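You operate a simulated robot arm through the tools that you are given. There is no shell and no other tool. Be economical: measure what you need, move in short steps, check, and stop when the job is done.

The job below is to be done with a simulated robot arm. You get a single attempt, and the scene is never put back.

Task
Coat the black shoe's toe cap with black polish, then close the tin.
Fine: use the purple sponge and put it back.
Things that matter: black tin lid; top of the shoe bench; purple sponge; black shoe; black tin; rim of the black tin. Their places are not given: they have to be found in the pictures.

Only the result counts: the job must be done as asked and must still hold three seconds after the hand-in. Knocking over, shifting, dropping, spilling or breaking anything else fails it. A push-on lid holds only when it is set on centred and level and pressed home; a screw cap is set on level and turned clockwise until tight.

Robot
A 6-joint arm with a two-finger parallel gripper, fixed in place. Base frame: the origin is at the foot of the arm, x ahead of it, y to its left, z up; the work surface is at about z = 0. Lengths are in cm, angles in rad, forces in N, time in s.
With the tool pointing down near the work surface it reaches from about 14 to 58 cm from the base axis. Its first joint turns from -1.152 to 1.152 rad. Payload 2.1 kg.
The tool frame sits at the grasp point between the pads (the TCP): z along the fingers, y along the line on which they close. The tips reach 3 cm beyond it. Largest opening 9.4 cm; finger width 2.8, thickness 1; the body of the gripper, 5 by 9.6 cm, starts 5.5 cm behind the TCP.
Orientation is that of the tool frame in the base frame, as a unit quaternion [x, y, z, w]. With the fingers straight down and closing along the base's y, the tool's x points along the base's -x, its y along +y and its z along -z.

Tools
- The arm moves only by the tool step_arm. Its argument "plan" is a list of rows, each a list of 3 entries, a list of its own where there are three numbers: the shift along the tool's x, y, z in cm, then the turn, a rotation vector about the tool's x, y, z in rad, then the gripper command, from -1 (fully open) to 1 (shut), values between in proportion. In form: [[[x, y, z], [ax, ay, az], gripper], ...]. A call has 1 to 8 rows; each row is the pose to reach, as a shift and turn from the pose commanded when the call began, along the tool's axes at that moment. Each row takes 0.2 s and may step no farther than 5 cm and 0.15 rad from the row before; otherwise, or with a gripper value out of range, the whole call is refused. Where a pose cannot be reached the arm comes as near as it can. A force on the tool above 40 N (or 10 N above the force at the start of the call, whichever is more), or a blocked arm, ends the call early, and 0.2 s more pass. Each finger travels about 7.2 cm/s and halts on what it meets, pressing with about 34 N; the grip force reading is that of the motor and also rises with nothing between the fingers. The clock runs only during rows and for 0.2 s after the last one: add rows that repeat a pose to give the fingers time. The reply holds the time, the measured pose of the TCP, the force on the tool along the base axes, the opening and the grip force, in the units named above and with some noise, and new pictures: "pictures" is both (left out), scene, wrist or none.
- Cameras (640 x 400 px; columns grow to the right, rows downward): "scene" is fixed at [2.27, -36.2, 47.23]; the picture's right is [0.96, -0.29, 0.00], its down [-0.20, -0.66, -0.73] and it looks along [0.21, 0.70, -0.69] (base axes); focal length 214 px, centre (320, 200). "wrist" rides on the gripper at [-3.7, 0, -5.8] in the tool frame; the picture's right is [0.00, -1.00, 0.00], its down [0.97, 0.00, -0.24] and it looks along [0.24, 0.00, 0.97] (tool axes); focal length 218 px, centre (320, 200).
- measure_at(camera, pixels): for up to 12 pixels [column, row] of the newest picture of that camera ("zoom" is the newest enlarged one), the place [x, y, z] in the base frame of the surface seen there, good to about 0.2 cm. It takes no simulated time.
- inspect(camera, box): a new picture of the part [left, top, right, bottom] of that camera's present view, enlarged. It takes no simulated time.
- close_job(): hands the job in; it is judged then, once.

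Keep the steps short. Do not move on a guess: measure, check each grasp and each placing, and mend mistakes. In all there are 80 turns and 120 pictures (those below and enlarged ones count). Leave the gripper open and the arm clear of the work at the hand-in unless told otherwise, and finish with a single line.

The tools are called as a command line: name --argument value ..., lists and objects as JSON in quotes. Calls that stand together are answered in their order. step_arm: Moves the arm, as the interface text tells. Its arguments: {"type":"object","properties":{"plan":{"type":"array"},"pictures":{"type":"string","enum":["both","scene","wrist","none"]}},"required":["plan"]} The other tools are called the same way: measure_at (camera, pixels) gives the place of the surface under pixels of a picture; inspect (camera, box) takes an enlarged picture of a part of a camera's view; close_job () hands the job in.

At the start:

```text
clock: 0.0
ee_pos: [34.72, -0.41, 32.1]
orientation: [0.0, 1.0, 0.0, 0.0]
force: [-0.6, -0.7, -0.7]
finger_gap: 9.4
finger_force: 0.0
```

scene: 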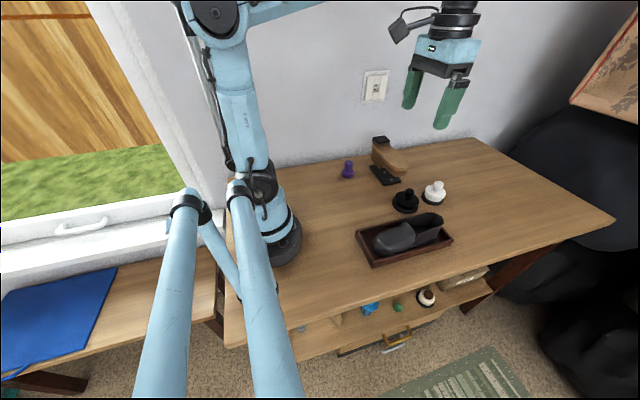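
wrist: 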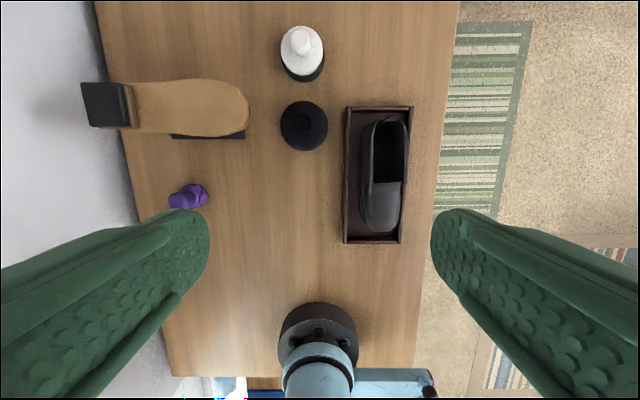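

I see a purple sponge near (348,168), a black tin near (405,200), a white tin near (434,192) and the shoe in a tray near (405,238). I'll enlarge both views to identify the parts.

inspect --camera "scene" --box '[320, 120, 480, 280]'

inspect --camera "wrist" --box '[150, 10, 430, 260]'

```text
2.50 times, centred on (400, 200) of scene
```

zoom: 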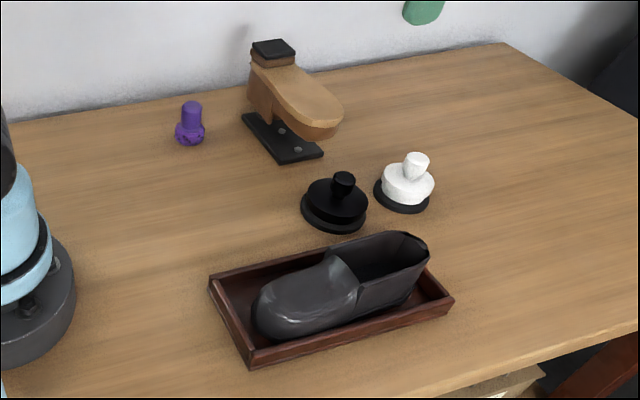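

```text
1.60 times, centred on (290, 135) of wrist
```

zoom: 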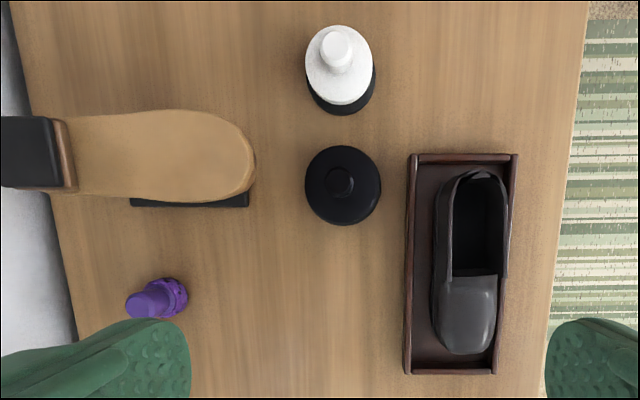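

The black tin has a knobbed lid on. The sponge has an upright purple handle. I'll measure key points in the wrist zoom and the scene.

measure_at --camera "zoom" --pixels '[[340, 181], [343, 150], [318, 195], [343, 222], [378, 190], [307, 190], [140, 305], [178, 298], [465, 310], [467, 345], [465, 280], [340, 290]]'

measure_at --camera "scene" --pixels '[[348, 163], [348, 170], [348, 175], [406, 191], [404, 195], [405, 205], [404, 211], [385, 238], [395, 233], [390, 245], [435, 184], [407, 170]]'

inspect --camera "scene" --box '[385, 175, 425, 215]'

inspect --camera "scene" --box '[328, 150, 368, 190]'

```text
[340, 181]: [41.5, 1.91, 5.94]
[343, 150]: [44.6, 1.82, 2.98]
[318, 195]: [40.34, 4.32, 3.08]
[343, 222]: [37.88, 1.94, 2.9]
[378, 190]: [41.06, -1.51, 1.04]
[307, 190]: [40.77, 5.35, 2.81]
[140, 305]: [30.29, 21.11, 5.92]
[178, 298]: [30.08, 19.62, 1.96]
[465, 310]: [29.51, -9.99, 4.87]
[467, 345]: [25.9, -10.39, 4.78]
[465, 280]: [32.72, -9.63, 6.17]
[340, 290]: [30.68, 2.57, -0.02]
```

```text
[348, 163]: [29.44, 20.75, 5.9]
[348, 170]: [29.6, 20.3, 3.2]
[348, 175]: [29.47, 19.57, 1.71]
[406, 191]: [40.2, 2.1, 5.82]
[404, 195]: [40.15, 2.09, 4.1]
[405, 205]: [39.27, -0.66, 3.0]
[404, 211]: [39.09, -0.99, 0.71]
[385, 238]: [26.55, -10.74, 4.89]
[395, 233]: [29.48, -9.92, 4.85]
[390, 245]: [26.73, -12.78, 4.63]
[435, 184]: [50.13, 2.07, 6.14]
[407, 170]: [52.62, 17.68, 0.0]
```

```text
10.00 times, centred on (405, 195) of scene
```

zoom: 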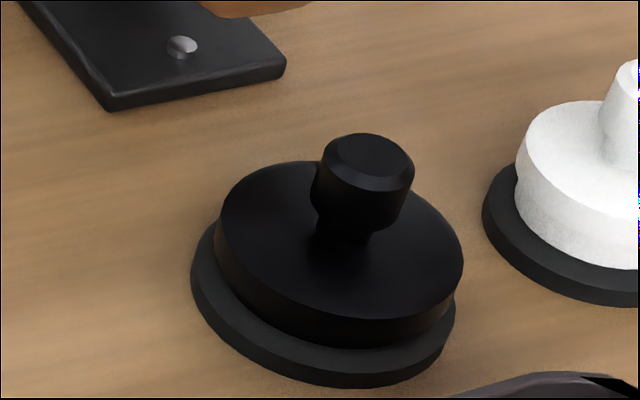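

```text
10.00 times, centred on (348, 170) of scene
```

zoom: 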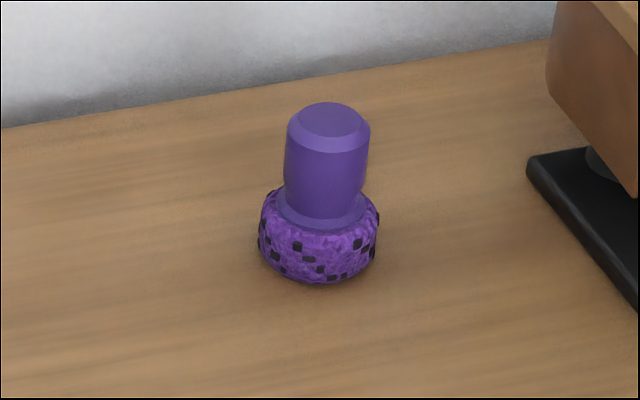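

The lid's knob is about 2.5 cm wide at about (41.0, 1.95), with its top at z 5.9 and the lid top at z 3.0. I'll move above it to z≈15 and look again.

step_arm --plan '[[[-3, 1.2, 3], [0, 0, 0], -1], [[-6.3, 2.36, 5], [0, 0, 0], -1], [[-6.3, 2.36, 9], [0, 0, 0], -1], [[-6.3, 2.36, 13], [0, 0, 0], -1], [[-6.3, 2.36, 17], [0, 0, 0], -1], [[-6.3, 2.36, 17], [0, 0, 0], -1]]'

```text
clock: 1.4
ee_pos: [41.11, 2.23, 14.95]
orientation: [0.0, 1.0, 0.0, 0.0]
force: [-0.7, 0.2, 0.1]
finger_gap: 9.38
finger_force: 0.0
```

scene: 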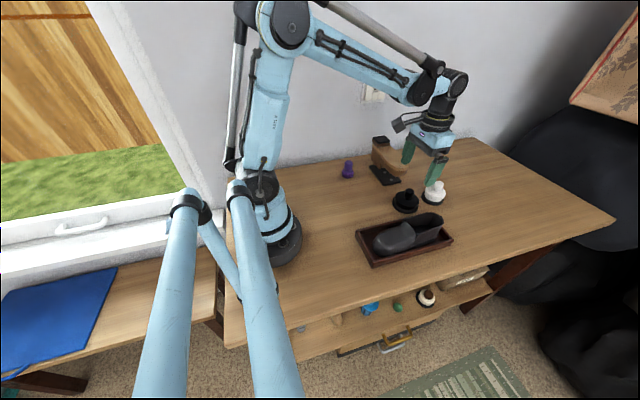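
wrist: 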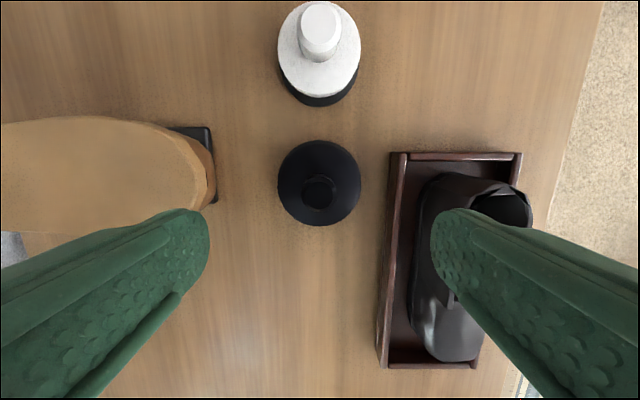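

The lid is centred near column 319 and the knob is at (319,190). I'll measure the knob and lid edges, and the tray.

measure_at --camera "wrist" --pixels '[[319, 188], [305, 188], [334, 188], [320, 176], [320, 203], [282, 183], [357, 183], [319, 145], [319, 222], [401, 165], [430, 200], [200, 170]]'

inspect --camera "wrist" --box '[270, 130, 370, 230]'

```text
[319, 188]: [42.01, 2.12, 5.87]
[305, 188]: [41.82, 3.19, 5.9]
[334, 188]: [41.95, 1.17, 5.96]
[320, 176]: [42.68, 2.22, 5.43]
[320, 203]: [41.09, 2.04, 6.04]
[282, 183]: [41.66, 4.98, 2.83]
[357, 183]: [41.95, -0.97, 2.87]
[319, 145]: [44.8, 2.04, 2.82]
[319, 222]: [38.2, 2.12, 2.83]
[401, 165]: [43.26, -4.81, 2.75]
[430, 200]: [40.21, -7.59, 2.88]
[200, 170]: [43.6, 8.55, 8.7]
```

```text
4.00 times, centred on (320, 180) of wrist
```

zoom: 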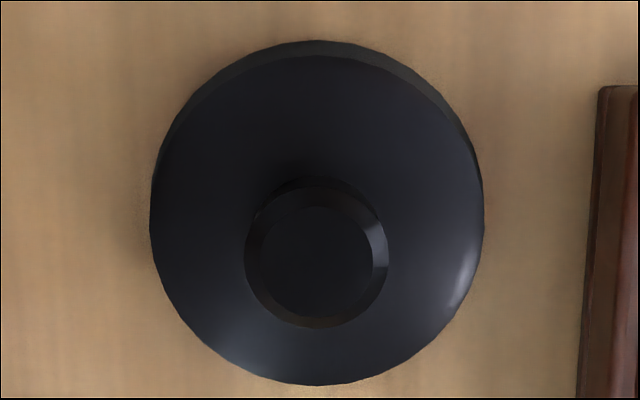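

The knob centre is at about (41.55, 2.12). I'll descend to TCP z 6.4, with tips at 3.4 just above the lid plate and the gripper half closed.

step_arm --plan '[[[-0.45, -0.1, 3], [0, 0, 0], -0.3], [[-0.45, -0.1, 6], [0, 0, 0], -0.3], [[-0.45, -0.1, 8], [0, 0, 0], -0.3], [[-0.45, -0.1, 8.55], [0, 0, 0], -0.3], [[-0.45, -0.1, 8.55], [0, 0, 0], -0.3]]'

```text
clock: 2.6
ee_pos: [41.59, 1.92, 6.51]
orientation: [-0.001, 1.0, 0.0, 0.0]
force: [0.5, -0.1, -0.1]
finger_gap: 6.13
finger_force: 0.2
```

scene: 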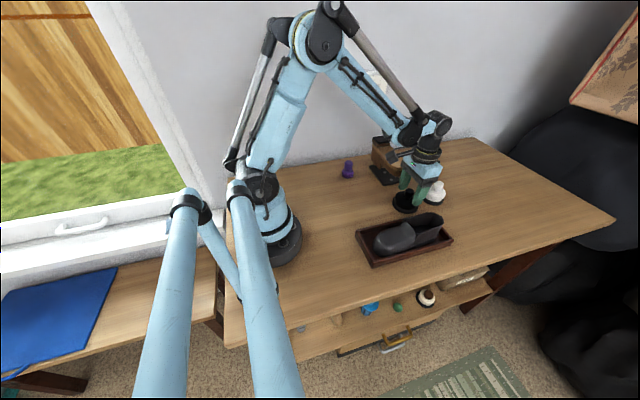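
wrist: 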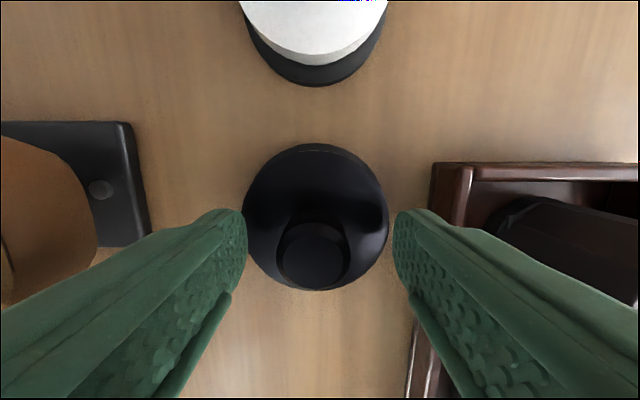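

The knob sits about 5 px left of centre (315,255). I'll shift +0.15 in y and close.

step_arm --plan '[[[0, 0.15, 0], [0, 0, 0], -0.3], [[0, 0.15, 0], [0, 0, 0], 0.3], [[0, 0.15, 0], [0, 0, 0], 0.7], [[0, 0.15, 0], [0, 0, 0], 1], [[0, 0.15, 0], [0, 0, 0], 1]]' --pictures "wrist"

```text
clock: 3.8
ee_pos: [41.54, 2.1, 6.54]
orientation: [-0.001, 1.0, 0.0, 0.0]
force: [0.3, 12.2, -1.1]
finger_gap: 2.47
finger_force: 33.9
```

wrist: 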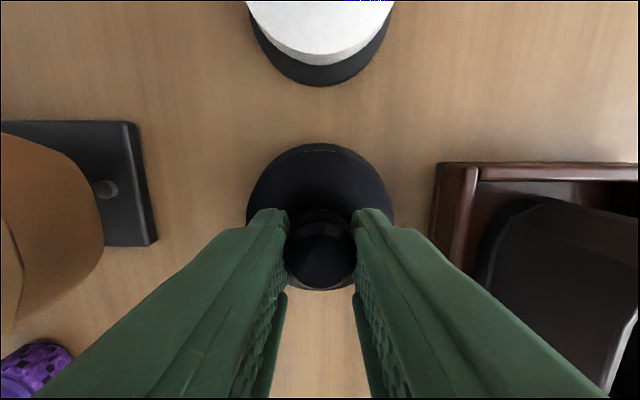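

The knob is gripped (gap 2.47) with a 12 N side load, which means my y is slightly low. I'll ease +0.1 in y, then lift slowly.

step_arm --plan '[[[0, 0.12, 0], [0, 0, 0], 1], [[0, 0.12, -0.3], [0, 0, 0], 1], [[0, 0.12, -0.7], [0, 0, 0], 1], [[0, 0.12, -1.2], [0, 0, 0], 1], [[0, 0.12, -2], [0, 0, 0], 1]]'

```text
clock: 5.0
ee_pos: [41.46, 2.2, 8.59]
orientation: [0.0, 1.0, 0.0, 0.0]
force: [-0.4, -0.1, -0.8]
finger_gap: 2.49
finger_force: 33.9
```

scene: 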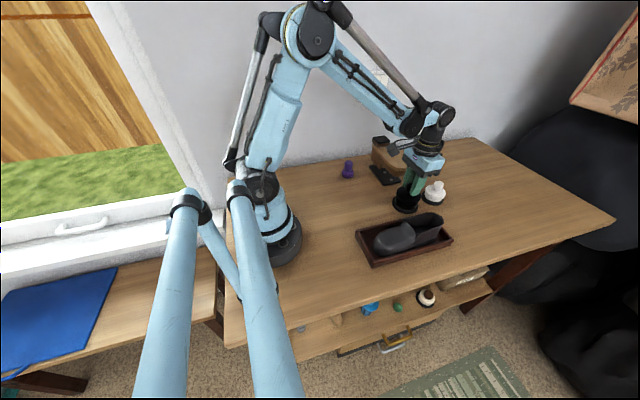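
wrist: 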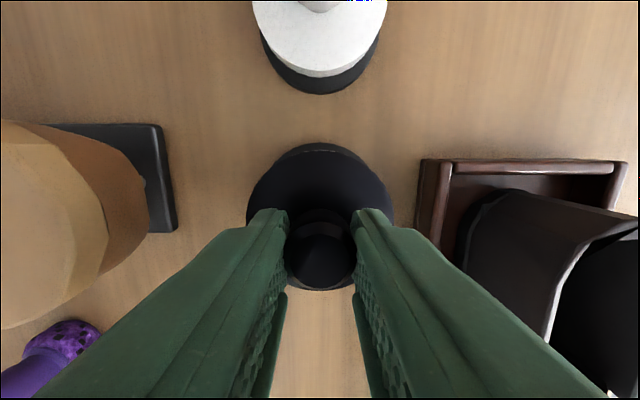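

It lifted with no load. I'll check that only the lid came up and the tin stayed.

inspect --camera "scene" --box '[380, 170, 430, 220]'

```text
8.00 times, centred on (405, 195) of scene
```

zoom: 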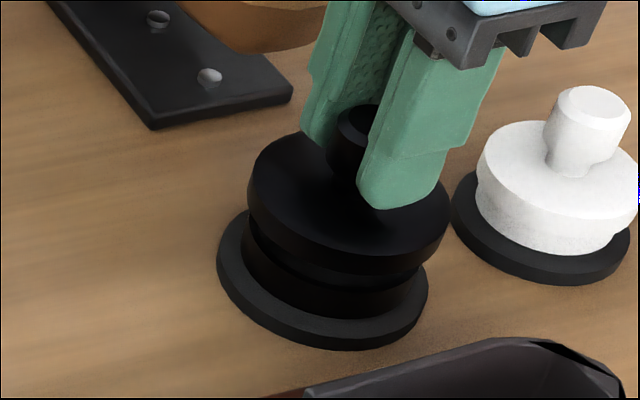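

The lid is off and the tin stayed on its stand. I'll carry the lid to clear bench at about (30, 6), with TCP at z 13 for now.

step_arm --plan '[[[0, 0, -4.4], [0, 0, 0], 1], [[4, 1.5, -4.4], [0, 0, 0], 1], [[8, 3, -4.4], [0, 0, 0], 1], [[11.46, 3.8, -4.4], [0, 0, 0], 1], [[11.46, 3.8, -4.4], [0, 0, 0], 1]]'

```text
clock: 6.2
ee_pos: [30.46, 6.12, 13.3]
orientation: [0.0, 1.0, 0.0, 0.0]
force: [0.6, -1.2, -0.2]
finger_gap: 2.49
finger_force: 34.1
```

scene: 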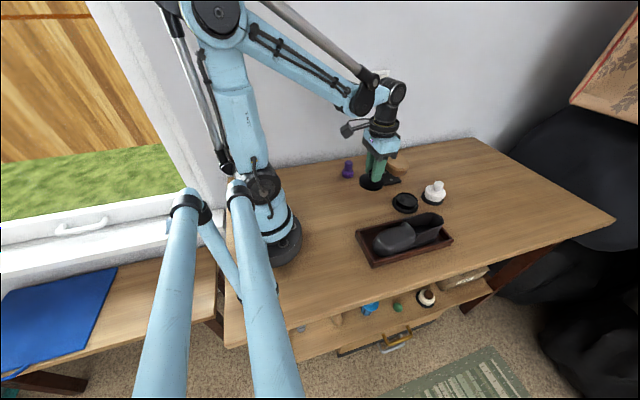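
wrist: 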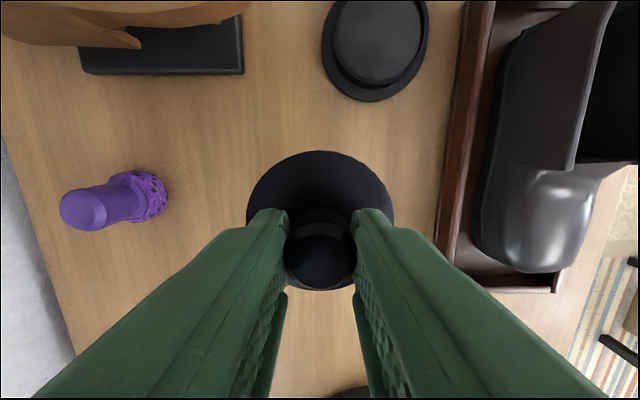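

Now the tin is open. I'll measure the lid's underside height and the tin rim and interior from here.

inspect --camera "scene" --box '[345, 160, 425, 220]'

measure_at --camera "wrist" --pixels '[[378, 40], [335, 40], [424, 40], [378, 83], [345, 60], [415, 60], [380, 95], [326, 60], [378, 10], [85, 208], [150, 195], [378, 70]]'

```text
6.67 times, centred on (385, 190) of scene
```

zoom: 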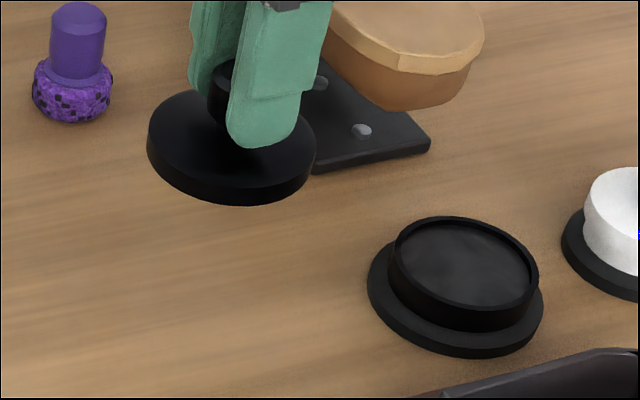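

```text
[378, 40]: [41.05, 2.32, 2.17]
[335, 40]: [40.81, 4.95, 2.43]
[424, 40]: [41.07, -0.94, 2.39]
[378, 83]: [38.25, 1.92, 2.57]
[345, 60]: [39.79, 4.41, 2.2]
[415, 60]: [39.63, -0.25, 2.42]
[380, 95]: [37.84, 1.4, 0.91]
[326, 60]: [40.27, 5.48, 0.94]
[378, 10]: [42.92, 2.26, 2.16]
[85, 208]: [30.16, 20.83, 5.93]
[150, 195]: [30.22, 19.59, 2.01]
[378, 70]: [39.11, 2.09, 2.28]
```

measure_at --camera "zoom" --pixels '[[230, 196], [230, 182], [230, 202], [400, 250], [536, 285], [465, 222], [470, 300], [470, 265], [420, 230], [510, 240], [440, 255], [500, 270]]'

```text
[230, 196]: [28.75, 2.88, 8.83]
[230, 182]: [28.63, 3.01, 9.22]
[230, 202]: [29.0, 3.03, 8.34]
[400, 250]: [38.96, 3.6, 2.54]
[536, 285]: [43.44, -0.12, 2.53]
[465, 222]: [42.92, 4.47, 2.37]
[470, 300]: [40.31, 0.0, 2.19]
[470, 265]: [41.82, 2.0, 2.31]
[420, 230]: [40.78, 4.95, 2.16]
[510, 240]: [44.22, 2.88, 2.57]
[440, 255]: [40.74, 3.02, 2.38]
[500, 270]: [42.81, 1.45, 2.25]
```

The lid's underside is about 4.9 cm below the TCP. I'll lower it to just above the bench.

step_arm --plan '[[[0, 0, 4], [0, 0, 0], 1], [[0, 0, 6.5], [0, 0, 0], 1], [[0, 0, 7.6], [0, 0, 0], 1], [[0, 0, 7.9], [0, 0, 0], 1], [[0, 0, 8.1], [0, 0, 0], 1], [[0, 0, 8.2], [0, 0, 0], 1]]' --pictures "scene"

inspect --camera "scene" --box '[345, 160, 425, 220]'

```text
clock: 7.6
ee_pos: [30.09, 5.97, 4.96]
orientation: [-0.001, 1.0, 0.0, 0.0]
force: [-1.2, 3.4, 22.1]
finger_gap: 2.45
finger_force: 33.8
```

scene: 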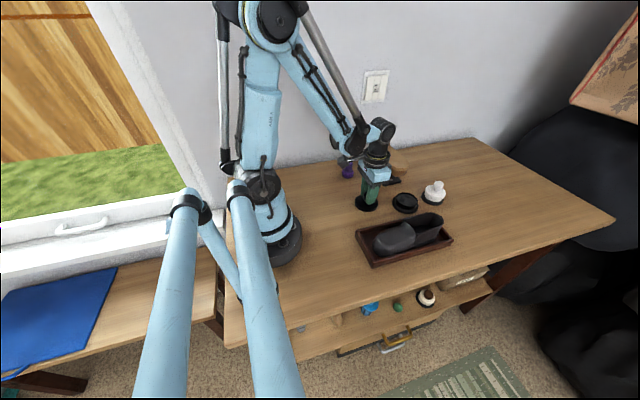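

```text
6.67 times, centred on (385, 190) of scene
```

zoom: 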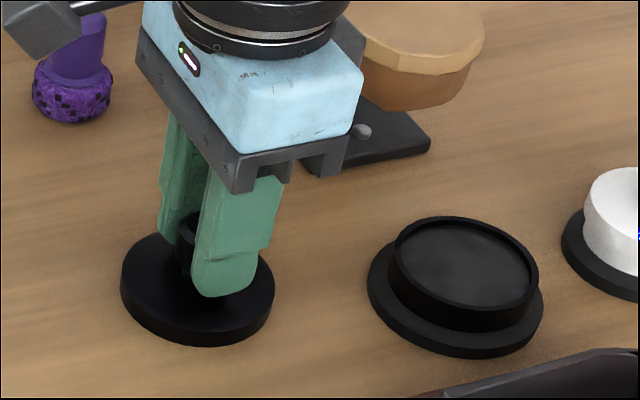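

Lid is down on the bench with 22 N. I'll ease up, release and rise, then approach the sponge at about (30, 20).

step_arm --plan '[[[0, 0, -0.1], [0, 0, 0], 1], [[0, 0, -0.1], [0, 0, 0], 0.4], [[0, 0, -0.1], [0, 0, 0], -0.2], [[0, 0, -0.1], [0, 0, 0], -0.2], [[0, 0, -4], [0, 0, 0], -0.2], [[0, 0, -8.5], [0, 0, 0], -0.2], [[0, 4.5, -9.5], [0, 0, 0], -0.2], [[0, 9, -9.5], [0, 0, 0], -0.2]]'

```text
clock: 9.4
ee_pos: [30.3, 14.84, 14.44]
orientation: [0.0, 1.0, 0.0, 0.0]
force: [-1.0, 0.5, 0.5]
finger_gap: 5.62
finger_force: 0.1
```

scene: 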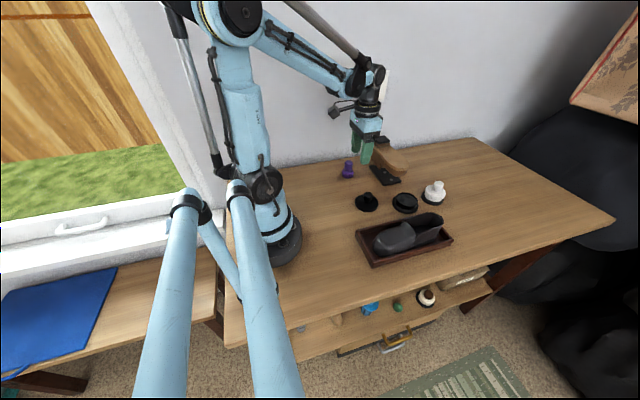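
wrist: 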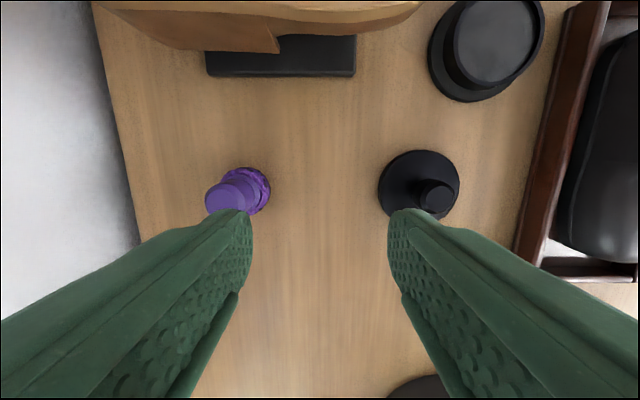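

The lid stands upright on the bench at (435,190). I'll measure the sponge and the wall.

measure_at --camera "wrist" --pixels '[[230, 195], [210, 197], [245, 180], [267, 190], [258, 172], [258, 205], [110, 150], [50, 180], [134, 200], [436, 195], [230, 183], [230, 207]]'

inspect --camera "wrist" --box '[190, 150, 290, 230]'

```text
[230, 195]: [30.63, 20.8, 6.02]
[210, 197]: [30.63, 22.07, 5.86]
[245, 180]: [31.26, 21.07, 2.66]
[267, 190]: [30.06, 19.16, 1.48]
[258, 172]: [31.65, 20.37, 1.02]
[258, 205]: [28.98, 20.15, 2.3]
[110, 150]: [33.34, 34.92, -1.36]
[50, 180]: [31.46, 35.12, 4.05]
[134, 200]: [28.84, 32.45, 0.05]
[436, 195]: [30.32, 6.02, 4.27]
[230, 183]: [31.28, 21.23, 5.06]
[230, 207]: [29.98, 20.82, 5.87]
```

```text
5.00 times, centred on (240, 190) of wrist
```

zoom: 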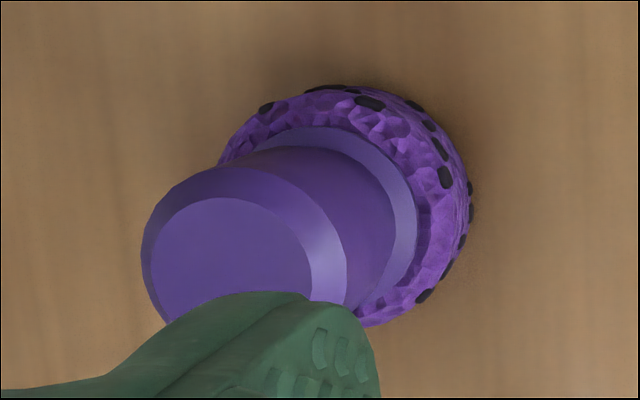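

The sponge centre is about (30.2, 20.7), with the wall clear at y≈35. I'll move above it and check the centring.

step_arm --plan '[[[0, 3, 0], [0, 0, 0], -0.2], [[0, 5.9, 0], [0, 0, 0], -0.2], [[0, 5.9, 2.5], [0, 0, 0], -0.2], [[0, 5.9, 2.5], [0, 0, 0], -0.2]]' --pictures "wrist"

```text
clock: 10.4
ee_pos: [29.95, 20.95, 11.75]
orientation: [-0.001, 1.0, -0.001, 0.0]
force: [0.4, -0.2, 0.0]
finger_gap: 5.61
finger_force: 0.0
```

wrist: 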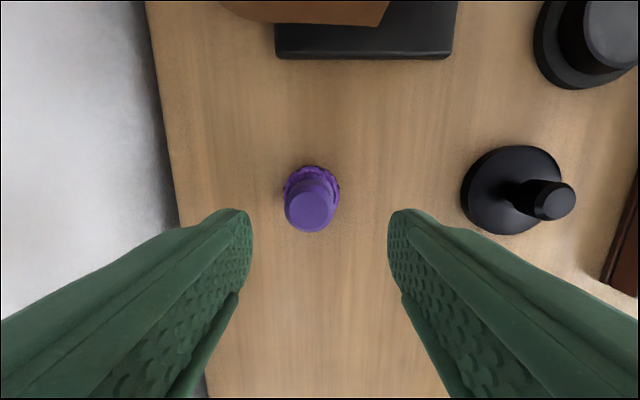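

measure_at --camera "wrist" --pixels '[[310, 208], [289, 208], [331, 208], [310, 195], [310, 228], [312, 170], [286, 190], [337, 190]]'

```text
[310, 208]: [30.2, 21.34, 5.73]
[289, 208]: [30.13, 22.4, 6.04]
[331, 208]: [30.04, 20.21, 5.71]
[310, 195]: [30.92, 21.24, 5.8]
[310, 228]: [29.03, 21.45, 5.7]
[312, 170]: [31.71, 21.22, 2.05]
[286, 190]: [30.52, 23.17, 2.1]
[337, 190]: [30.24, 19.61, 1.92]
```

The sponge is about 0.5 cm further in +y. I'll shift and descend to TCP z≈5.7, then close.

step_arm --plan '[[[0, 0.5, 2], [0, 0, 0], -0.2], [[0, 0.5, 4.5], [0, 0, 0], -0.2], [[0, 0.5, 6.1], [0, 0, 0], -0.2], [[0, 0.5, 6.1], [0, 0, 0], -0.2]]' --pictures "both"

inspect --camera "scene" --box '[320, 140, 400, 200]'

```text
clock: 11.4
ee_pos: [29.89, 21.5, 5.63]
orientation: [0.001, 1.0, 0.0, -0.001]
force: [-0.5, 0.5, -1.1]
finger_gap: 5.67
finger_force: 0.2
```

scene: 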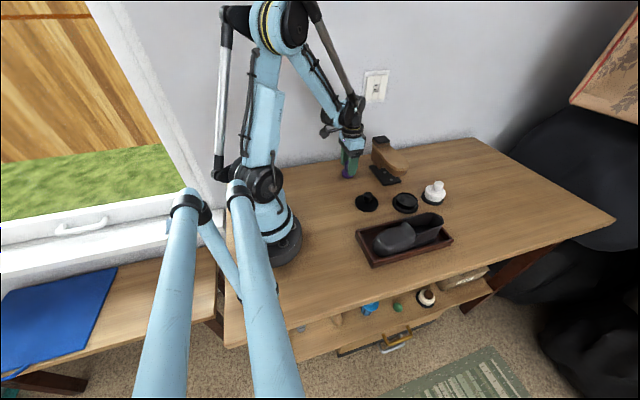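
wrist: 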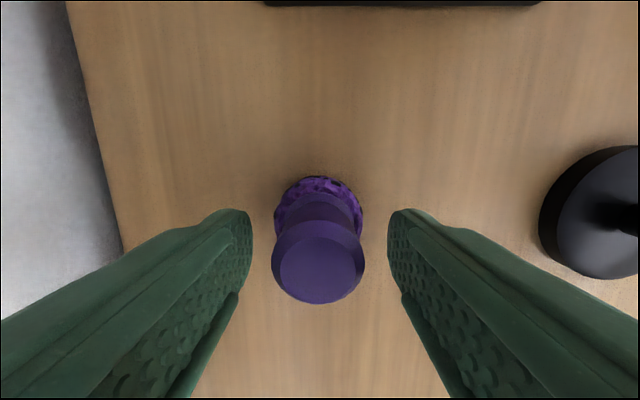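

```text
6.67 times, centred on (360, 170) of scene
```

zoom: 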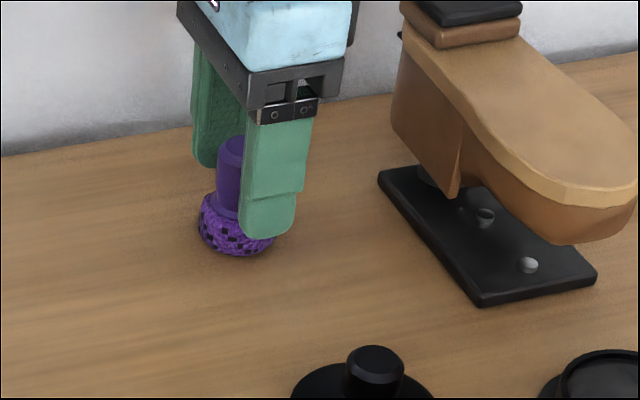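

Well centred (318,262). Closing, then lifting a little.

step_arm --plan '[[[0, 0, 0], [0, 0, 0], 0.4], [[0, 0, 0], [0, 0, 0], 0.8], [[0, 0, 0], [0, 0, 0], 0.8], [[0, 0, 0], [0, 0, 0], 0.8], [[0, 0, -0.5], [0, 0, 0], 0.8], [[0, 0, -3], [0, 0, 0], 0.8]]'

```text
clock: 12.8
ee_pos: [29.98, 21.49, 8.7]
orientation: [0.0, 1.0, 0.0, -0.001]
force: [0.5, 0.2, -0.1]
finger_gap: 2.76
finger_force: 34.3
```

scene: 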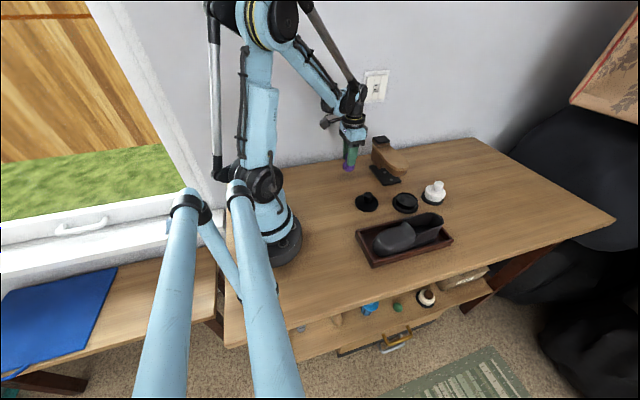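
wrist: 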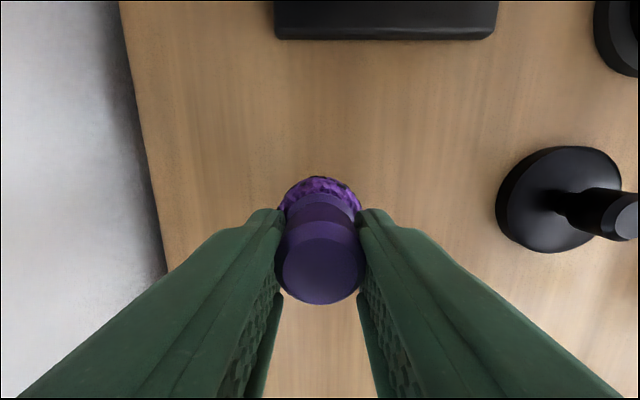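

The sponge is held. I'll carry it at z≈14 along -y, then out over the tin, avoiding the brown shoe.

step_arm --plan '[[[0, 0, -4.5], [0, 0, 0], 0.8], [[0, -4.5, -5.3], [0, 0, 0], 0.8], [[0, -9, -5.3], [0, 0, 0], 0.8], [[0, -13.5, -5.3], [0, 0, 0], 0.8], [[-2, -17.5, -5.3], [0, 0, 0], 0.8], [[-6.5, -19.3, -5.3], [0, 0, 0], 0.8], [[-11.4, -19.3, -5.3], [0, 0, 0], 0.8], [[-11.4, -19.3, -5.3], [0, 0, 0], 0.8]]'

```text
clock: 14.6
ee_pos: [41.78, 2.35, 14.03]
orientation: [0.0, 1.0, -0.001, 0.0]
force: [-0.1, 0.1, 0.1]
finger_gap: 2.73
finger_force: 34.1
```

scene: 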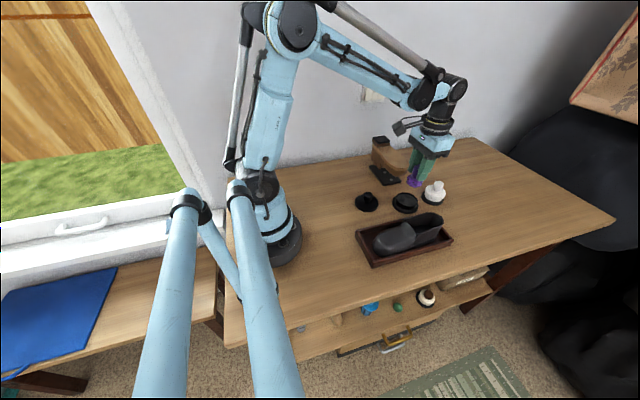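
wrist: 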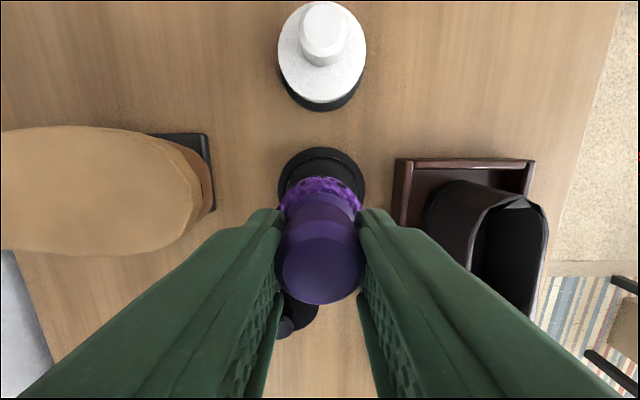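

It's over the tin. I'll descend to about 0.5 cm above the polish and check.

step_arm --plan '[[[0.15, -0.1, 3], [0, 0, 0], 0.8], [[0.15, -0.1, 5.2], [0, 0, 0], 0.8], [[0.15, -0.1, 5.2], [0, 0, 0], 0.8]]'

inspect --camera "scene" --box '[380, 170, 430, 220]'

```text
clock: 15.4
ee_pos: [41.46, 2.29, 8.87]
orientation: [0.0, 1.0, -0.001, 0.0]
force: [-0.6, -0.6, -0.6]
finger_gap: 2.75
finger_force: 33.6
```

scene: 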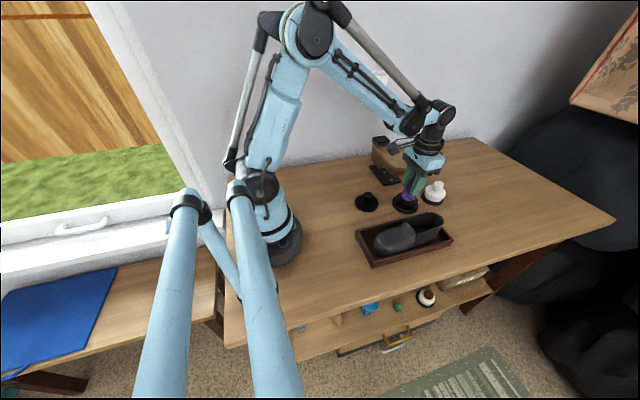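
wrist: 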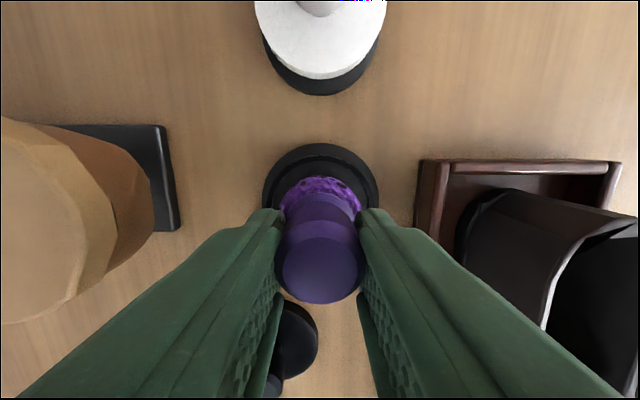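

```text
8.00 times, centred on (405, 195) of scene
```

zoom: 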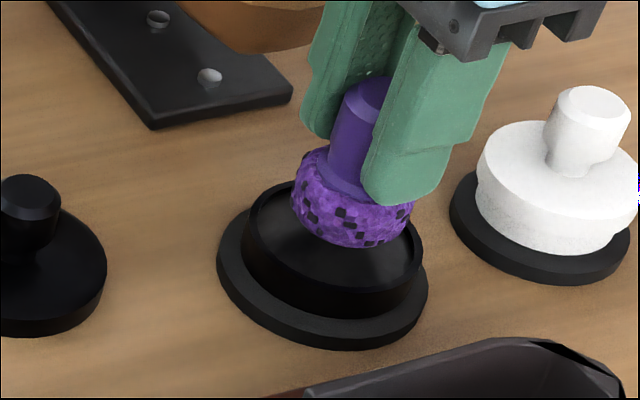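

About 1 cm remains. I'll lower gently until contact shows.

step_arm --plan '[[[0, 0, 0.6], [0, 0, 0], 0.8], [[0, 0, 0.85], [0, 0, 0], 0.8], [[0, 0, 0.95], [0, 0, 0], 0.8], [[0, 0, 1.05], [0, 0, 0], 0.8]]' --pictures "none"

```text
clock: 16.4
ee_pos: [41.36, 2.08, 7.73]
orientation: [0.001, 1.0, 0.001, 0.0]
force: [-0.4, -0.5, 0.1]
finger_gap: 2.74
finger_force: 33.7
```

No contact yet at z 7.7. I'll continue in small steps.

step_arm --plan '[[[0, 0, 0.1], [0, 0, 0], 0.8], [[0, 0, 0.15], [0, 0, 0], 0.8], [[0, 0, 0.2], [0, 0, 0], 0.8]]' --pictures "none"

```text
clock: 17.2
ee_pos: [41.51, 2.08, 7.52]
orientation: [0.0, 1.0, 0.0, 0.0]
force: [5.6, 2.3, 24.0]
finger_gap: 2.75
finger_force: 33.4
```

Contact at 24 N. I'll make a light dab with small lateral moves at lower pressure, then look.

step_arm --plan '[[[0, 0, -0.07], [0, 0, 0], 0.8], [[0.4, 0, -0.07], [0, 0, 0], 0.8], [[-0.4, 0, -0.07], [0, 0, 0], 0.8], [[0, 0.4, -0.07], [0, 0, 0], 0.8], [[0, -0.4, -0.07], [0, 0, 0], 0.8], [[0, 0, -0.07], [0, 0, 0], 0.8], [[0, 0, -3], [0, 0, 0], 0.8], [[0, 0, -6], [0, 0, 0], 0.8]]'

inspect --camera "scene" --box '[360, 160, 460, 260]'

```text
clock: 19.0
ee_pos: [41.42, 1.86, 13.53]
orientation: [0.0, 1.0, 0.001, 0.0]
force: [0.4, 0.0, 0.2]
finger_gap: 2.76
finger_force: 33.6
```

scene: 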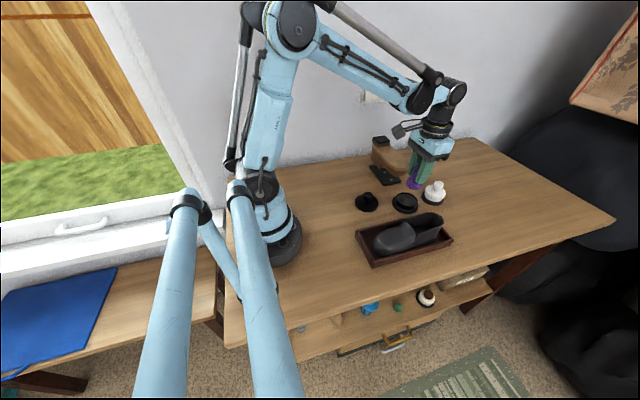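
wrist: 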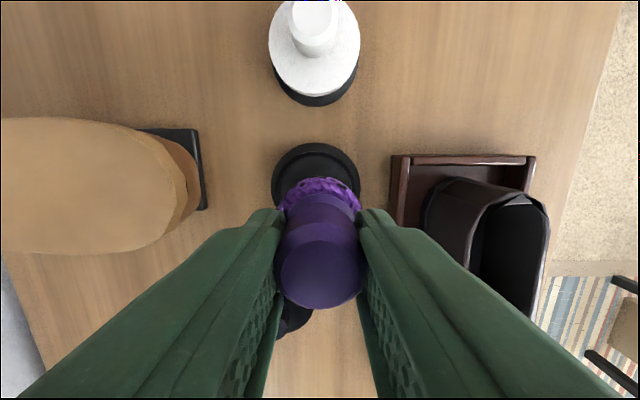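

```text
4.00 times, centred on (410, 210) of scene
```

zoom: 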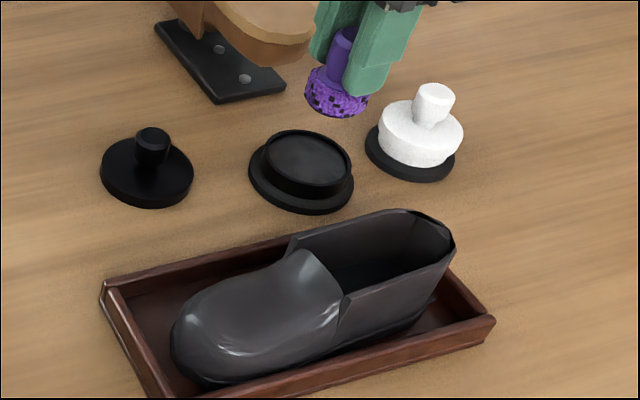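

The tin stayed put. Now I'll map the toe cap surface from this zoom.

measure_at --camera "zoom" --pixels '[[200, 310], [230, 300], [260, 290], [290, 280], [310, 262], [200, 345], [230, 330], [260, 320], [290, 310], [250, 350], [290, 340], [325, 320]]'

inspect --camera "scene" --box '[365, 210, 425, 260]'

```text
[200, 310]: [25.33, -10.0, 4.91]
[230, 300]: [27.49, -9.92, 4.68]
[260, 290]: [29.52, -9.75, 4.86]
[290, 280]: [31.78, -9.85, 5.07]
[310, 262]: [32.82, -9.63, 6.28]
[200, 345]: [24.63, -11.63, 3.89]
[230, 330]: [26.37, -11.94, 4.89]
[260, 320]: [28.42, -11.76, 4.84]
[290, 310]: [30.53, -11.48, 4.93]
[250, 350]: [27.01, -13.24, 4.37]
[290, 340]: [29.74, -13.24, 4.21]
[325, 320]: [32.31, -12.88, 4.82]
```

```text
8.00 times, centred on (395, 235) of scene
```

zoom: 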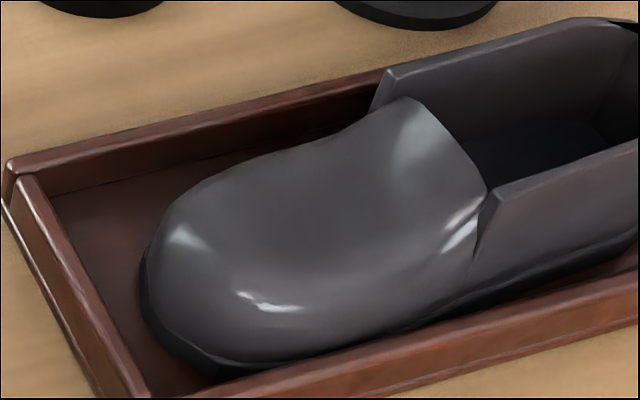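

The toe cap's top is nearly flat at z≈4.85 over x 25–31, around y≈-11. I'll carry the sponge over at z≈17, going in -x first and then -y, to avoid the shoe's heel.

step_arm --plan '[[[2, 0, -3.5], [0, 0, 0], 0.8], [[6.5, 0, -3.5], [0, 0, 0], 0.8], [[11, 0, -3.5], [0, 0, 0], 0.8], [[13.4, -4, -3.5], [0, 0, 0], 0.8], [[13.4, -8.5, -3.5], [0, 0, 0], 0.8], [[13.4, -13, -3.5], [0, 0, 0], 0.8], [[13.4, -13, -3.5], [0, 0, 0], 0.8]]'

inspect --camera "scene" --box '[355, 200, 455, 270]'

```text
clock: 20.6
ee_pos: [27.96, -10.92, 17.11]
orientation: [0.0, 1.0, 0.0, -0.001]
force: [-0.4, -1.2, -0.9]
finger_gap: 2.7
finger_force: 34.2
```

scene: 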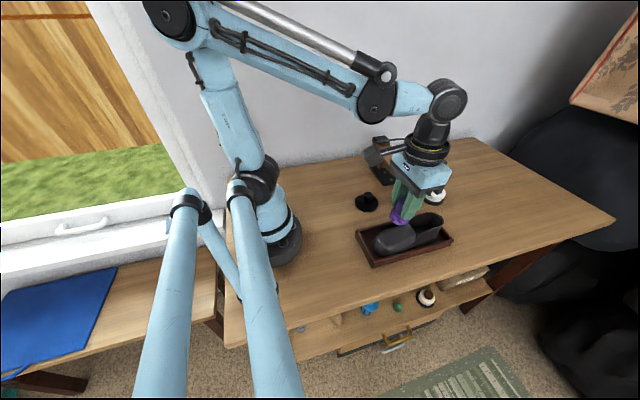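
wrist: 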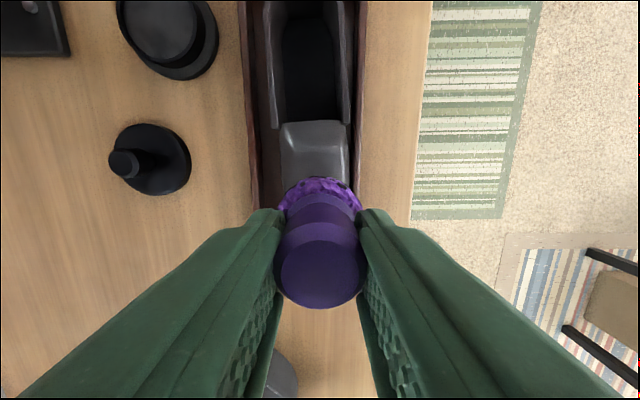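

```text
5.71 times, centred on (405, 235) of scene
```

zoom: 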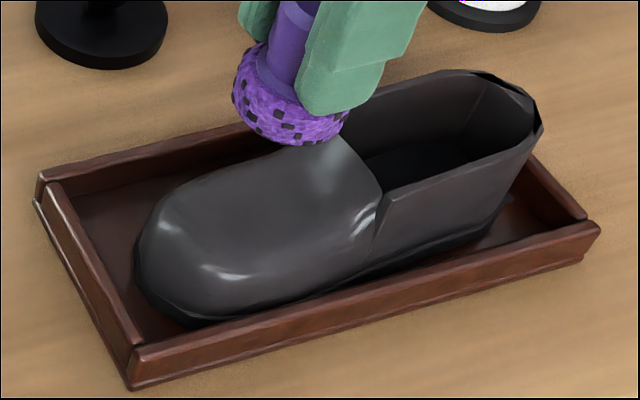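

I'll measure the outline of the cap in this zoom.

measure_at --camera "zoom" --pixels '[[150, 240], [165, 210], [200, 182], [240, 165], [290, 150], [150, 280], [190, 305], [240, 310], [300, 290], [350, 265], [355, 160], [330, 200]]'

measure_at --camera "wrist" --pixels '[[285, 150], [315, 150], [345, 150], [280, 135], [313, 125], [347, 135], [290, 175], [345, 175], [265, 150], [355, 150]]'

```text
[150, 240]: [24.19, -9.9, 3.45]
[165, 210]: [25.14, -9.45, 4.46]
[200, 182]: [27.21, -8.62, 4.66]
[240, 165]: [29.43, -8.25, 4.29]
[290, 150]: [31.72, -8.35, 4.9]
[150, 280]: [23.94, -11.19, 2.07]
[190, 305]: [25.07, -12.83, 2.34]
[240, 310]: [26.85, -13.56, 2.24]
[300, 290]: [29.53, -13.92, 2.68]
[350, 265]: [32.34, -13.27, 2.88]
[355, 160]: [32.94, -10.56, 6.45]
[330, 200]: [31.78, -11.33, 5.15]
```

```text
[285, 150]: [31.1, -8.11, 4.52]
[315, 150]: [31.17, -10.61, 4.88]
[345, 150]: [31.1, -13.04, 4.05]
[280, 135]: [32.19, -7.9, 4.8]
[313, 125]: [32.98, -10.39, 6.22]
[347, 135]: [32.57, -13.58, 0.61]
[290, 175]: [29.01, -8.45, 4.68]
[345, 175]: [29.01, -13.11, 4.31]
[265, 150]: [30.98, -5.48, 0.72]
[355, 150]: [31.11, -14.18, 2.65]
```

The cap runs x 24–31, y -8.2 to -13.7, centre line y≈-10.9, top z≈4.9. I'll lower to just above contact at (27.5, -10.9).

step_arm --plan '[[[0.4, 0, 3], [0, 0, 0], 0.8], [[0.4, 0, 5.5], [0, 0, 0], 0.8], [[0.4, 0, 6.3], [0, 0, 0], 0.8], [[0.4, 0, 6.5], [0, 0, 0], 0.8]]' --pictures "scene"

inspect --camera "scene" --box '[355, 200, 455, 270]'

```text
clock: 21.6
ee_pos: [27.3, -10.96, 10.66]
orientation: [0.0, 1.0, 0.0, 0.0]
force: [-0.1, 0.3, 0.4]
finger_gap: 2.76
finger_force: 34.1
```

scene: 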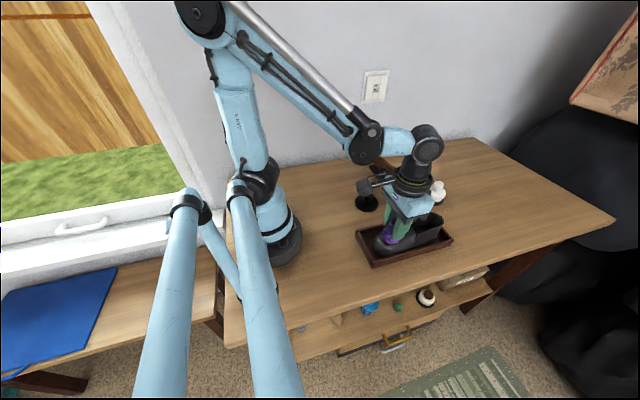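

```text
5.71 times, centred on (405, 235) of scene
```

zoom: 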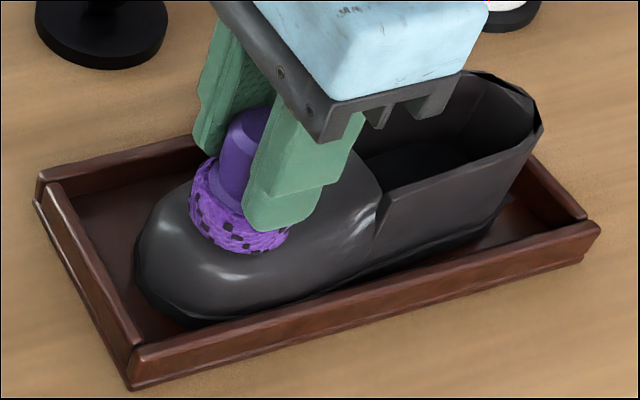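

Almost touching, no force. I'll creep down.

step_arm --plan '[[[0, 0, 0.1], [0, 0, 0], 0.8], [[0, 0, 0.2], [0, 0, 0], 0.8], [[0, 0, 0.2], [0, 0, 0], 0.8]]' --pictures "none"

```text
clock: 22.4
ee_pos: [27.42, -11.03, 10.4]
orientation: [0.0, 1.0, 0.0, -0.001]
force: [0.1, 0.4, -0.4]
finger_gap: 2.75
finger_force: 33.7
```

step_arm --plan '[[[0, 0, 0.08], [0, 0, 0], 0.8], [[0, 0, 0.16], [0, 0, 0], 0.8], [[0, 0, 0.16], [0, 0, 0], 0.8]]' --pictures "none"

```text
clock: 23.2
ee_pos: [27.4, -10.99, 10.25]
orientation: [0.0, 1.0, -0.002, 0.0]
force: [-1.9, -3.4, 13.1]
finger_gap: 2.76
finger_force: 33.8
```

13 N contact. I'll stroke lightly along the centre line and look at the result.

step_arm --plan '[[[0.7, 0, 0], [0, 0, 0], 0.8], [[1.5, 0, 0], [0, 0, 0], 0.8], [[0.7, 0, 0], [0, 0, 0], 0.8], [[0, 0, 0], [0, 0, 0], 0.8], [[-0.8, 0, 0], [0, 0, 0], 0.8], [[-1.6, 0, 0], [0, 0, 0], 0.8], [[-0.8, 0, 0], [0, 0, 0], 0.8], [[0, 0, 0], [0, 0, 0], 0.8]]' --pictures "scene"

inspect --camera "scene" --box '[355, 200, 455, 270]'

```text
clock: 25.0
ee_pos: [27.6, -10.97, 10.12]
orientation: [0.0, 1.0, 0.0, 0.001]
force: [-0.2, 0.6, -0.1]
finger_gap: 2.74
finger_force: 33.3
```

scene: 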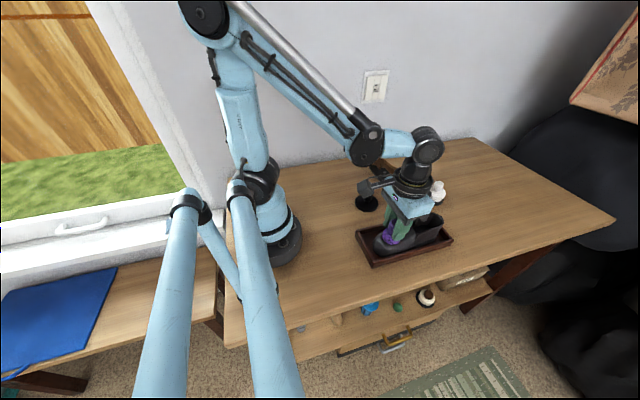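

```text
5.71 times, centred on (405, 235) of scene
```

zoom: 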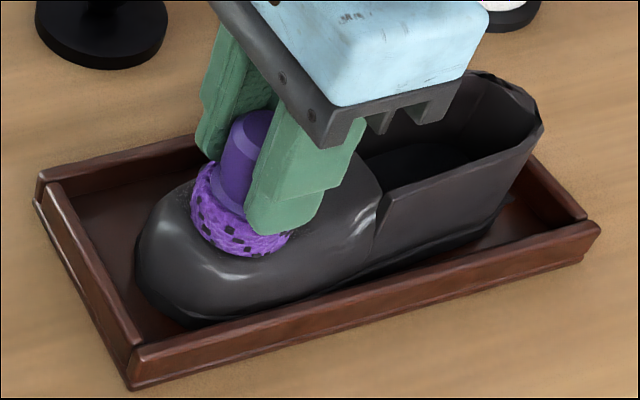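

The force dropped to 0, so the sponge may have slid slightly in the grip. I'll lift and look for polish marks.

step_arm --plan '[[[0, 0, -3], [0, 0, 0], 0.8], [[0, 0, -7], [0, 0, 0], 0.8], [[0, 5, -7], [0, 0, 0], 0.8]]'

inspect --camera "scene" --box '[355, 190, 455, 270]'

```text
clock: 25.8
ee_pos: [27.74, -5.7, 17.09]
orientation: [0.0, 1.0, -0.001, 0.0]
force: [0.3, -0.1, -0.1]
finger_gap: 2.76
finger_force: 34.3
```

scene: 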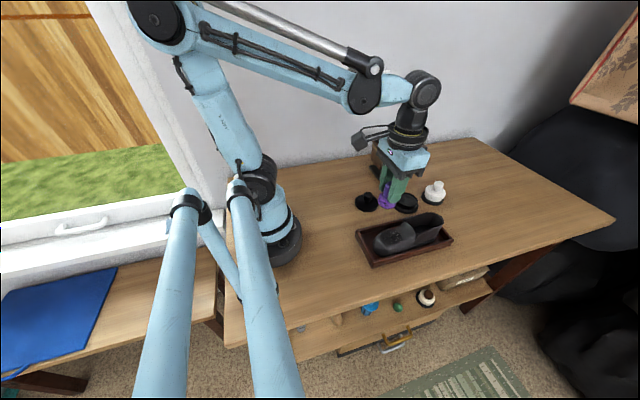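
wrist: 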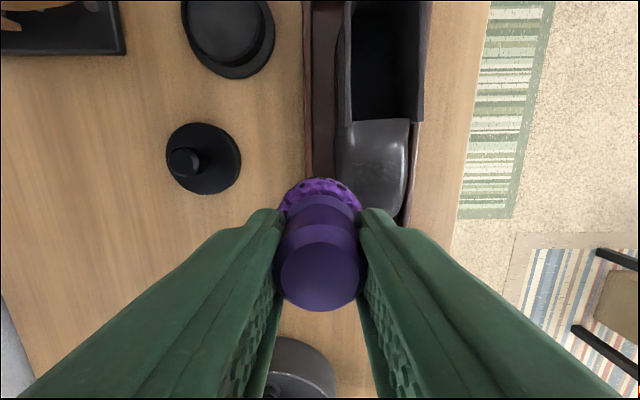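

```text
5.00 times, centred on (405, 230) of scene
```

zoom: 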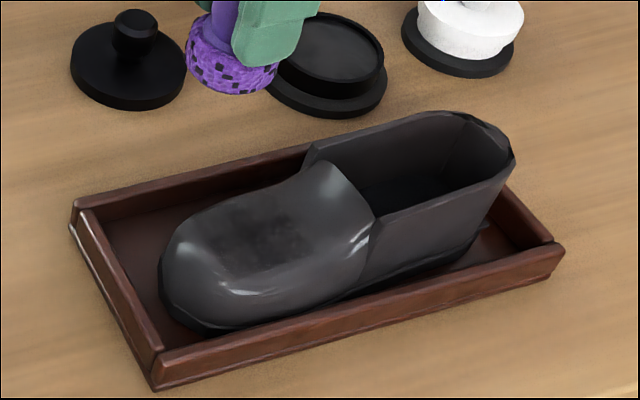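

Polish marks show on the cap. I'll enlarge more to see the coverage and the shape of the cap.

inspect --camera "scene" --box '[373, 218, 423, 258]'

inspect --camera "wrist" --box '[320, 100, 420, 230]'

```text
10.00 times, centred on (398, 238) of scene
```

zoom: 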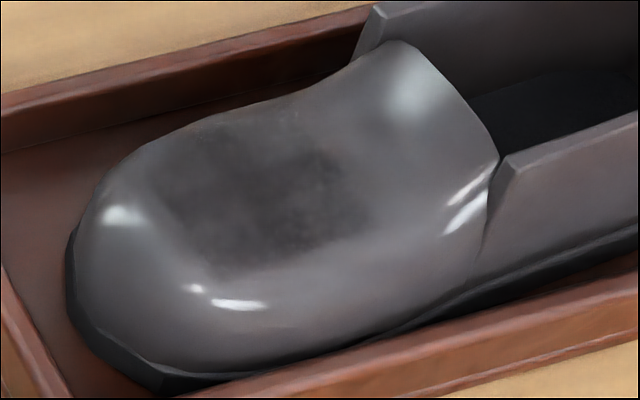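

```text
3.08 times, centred on (370, 165) of wrist
```

zoom: 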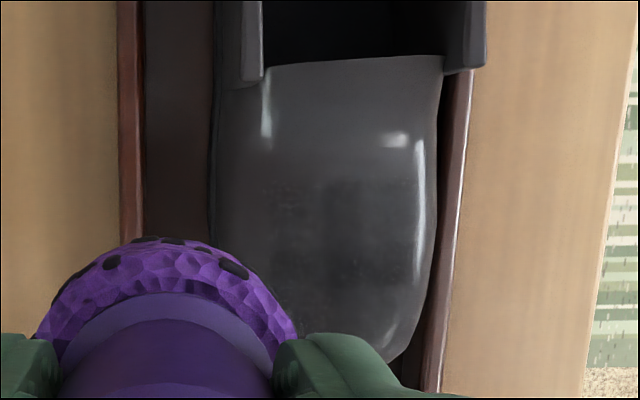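

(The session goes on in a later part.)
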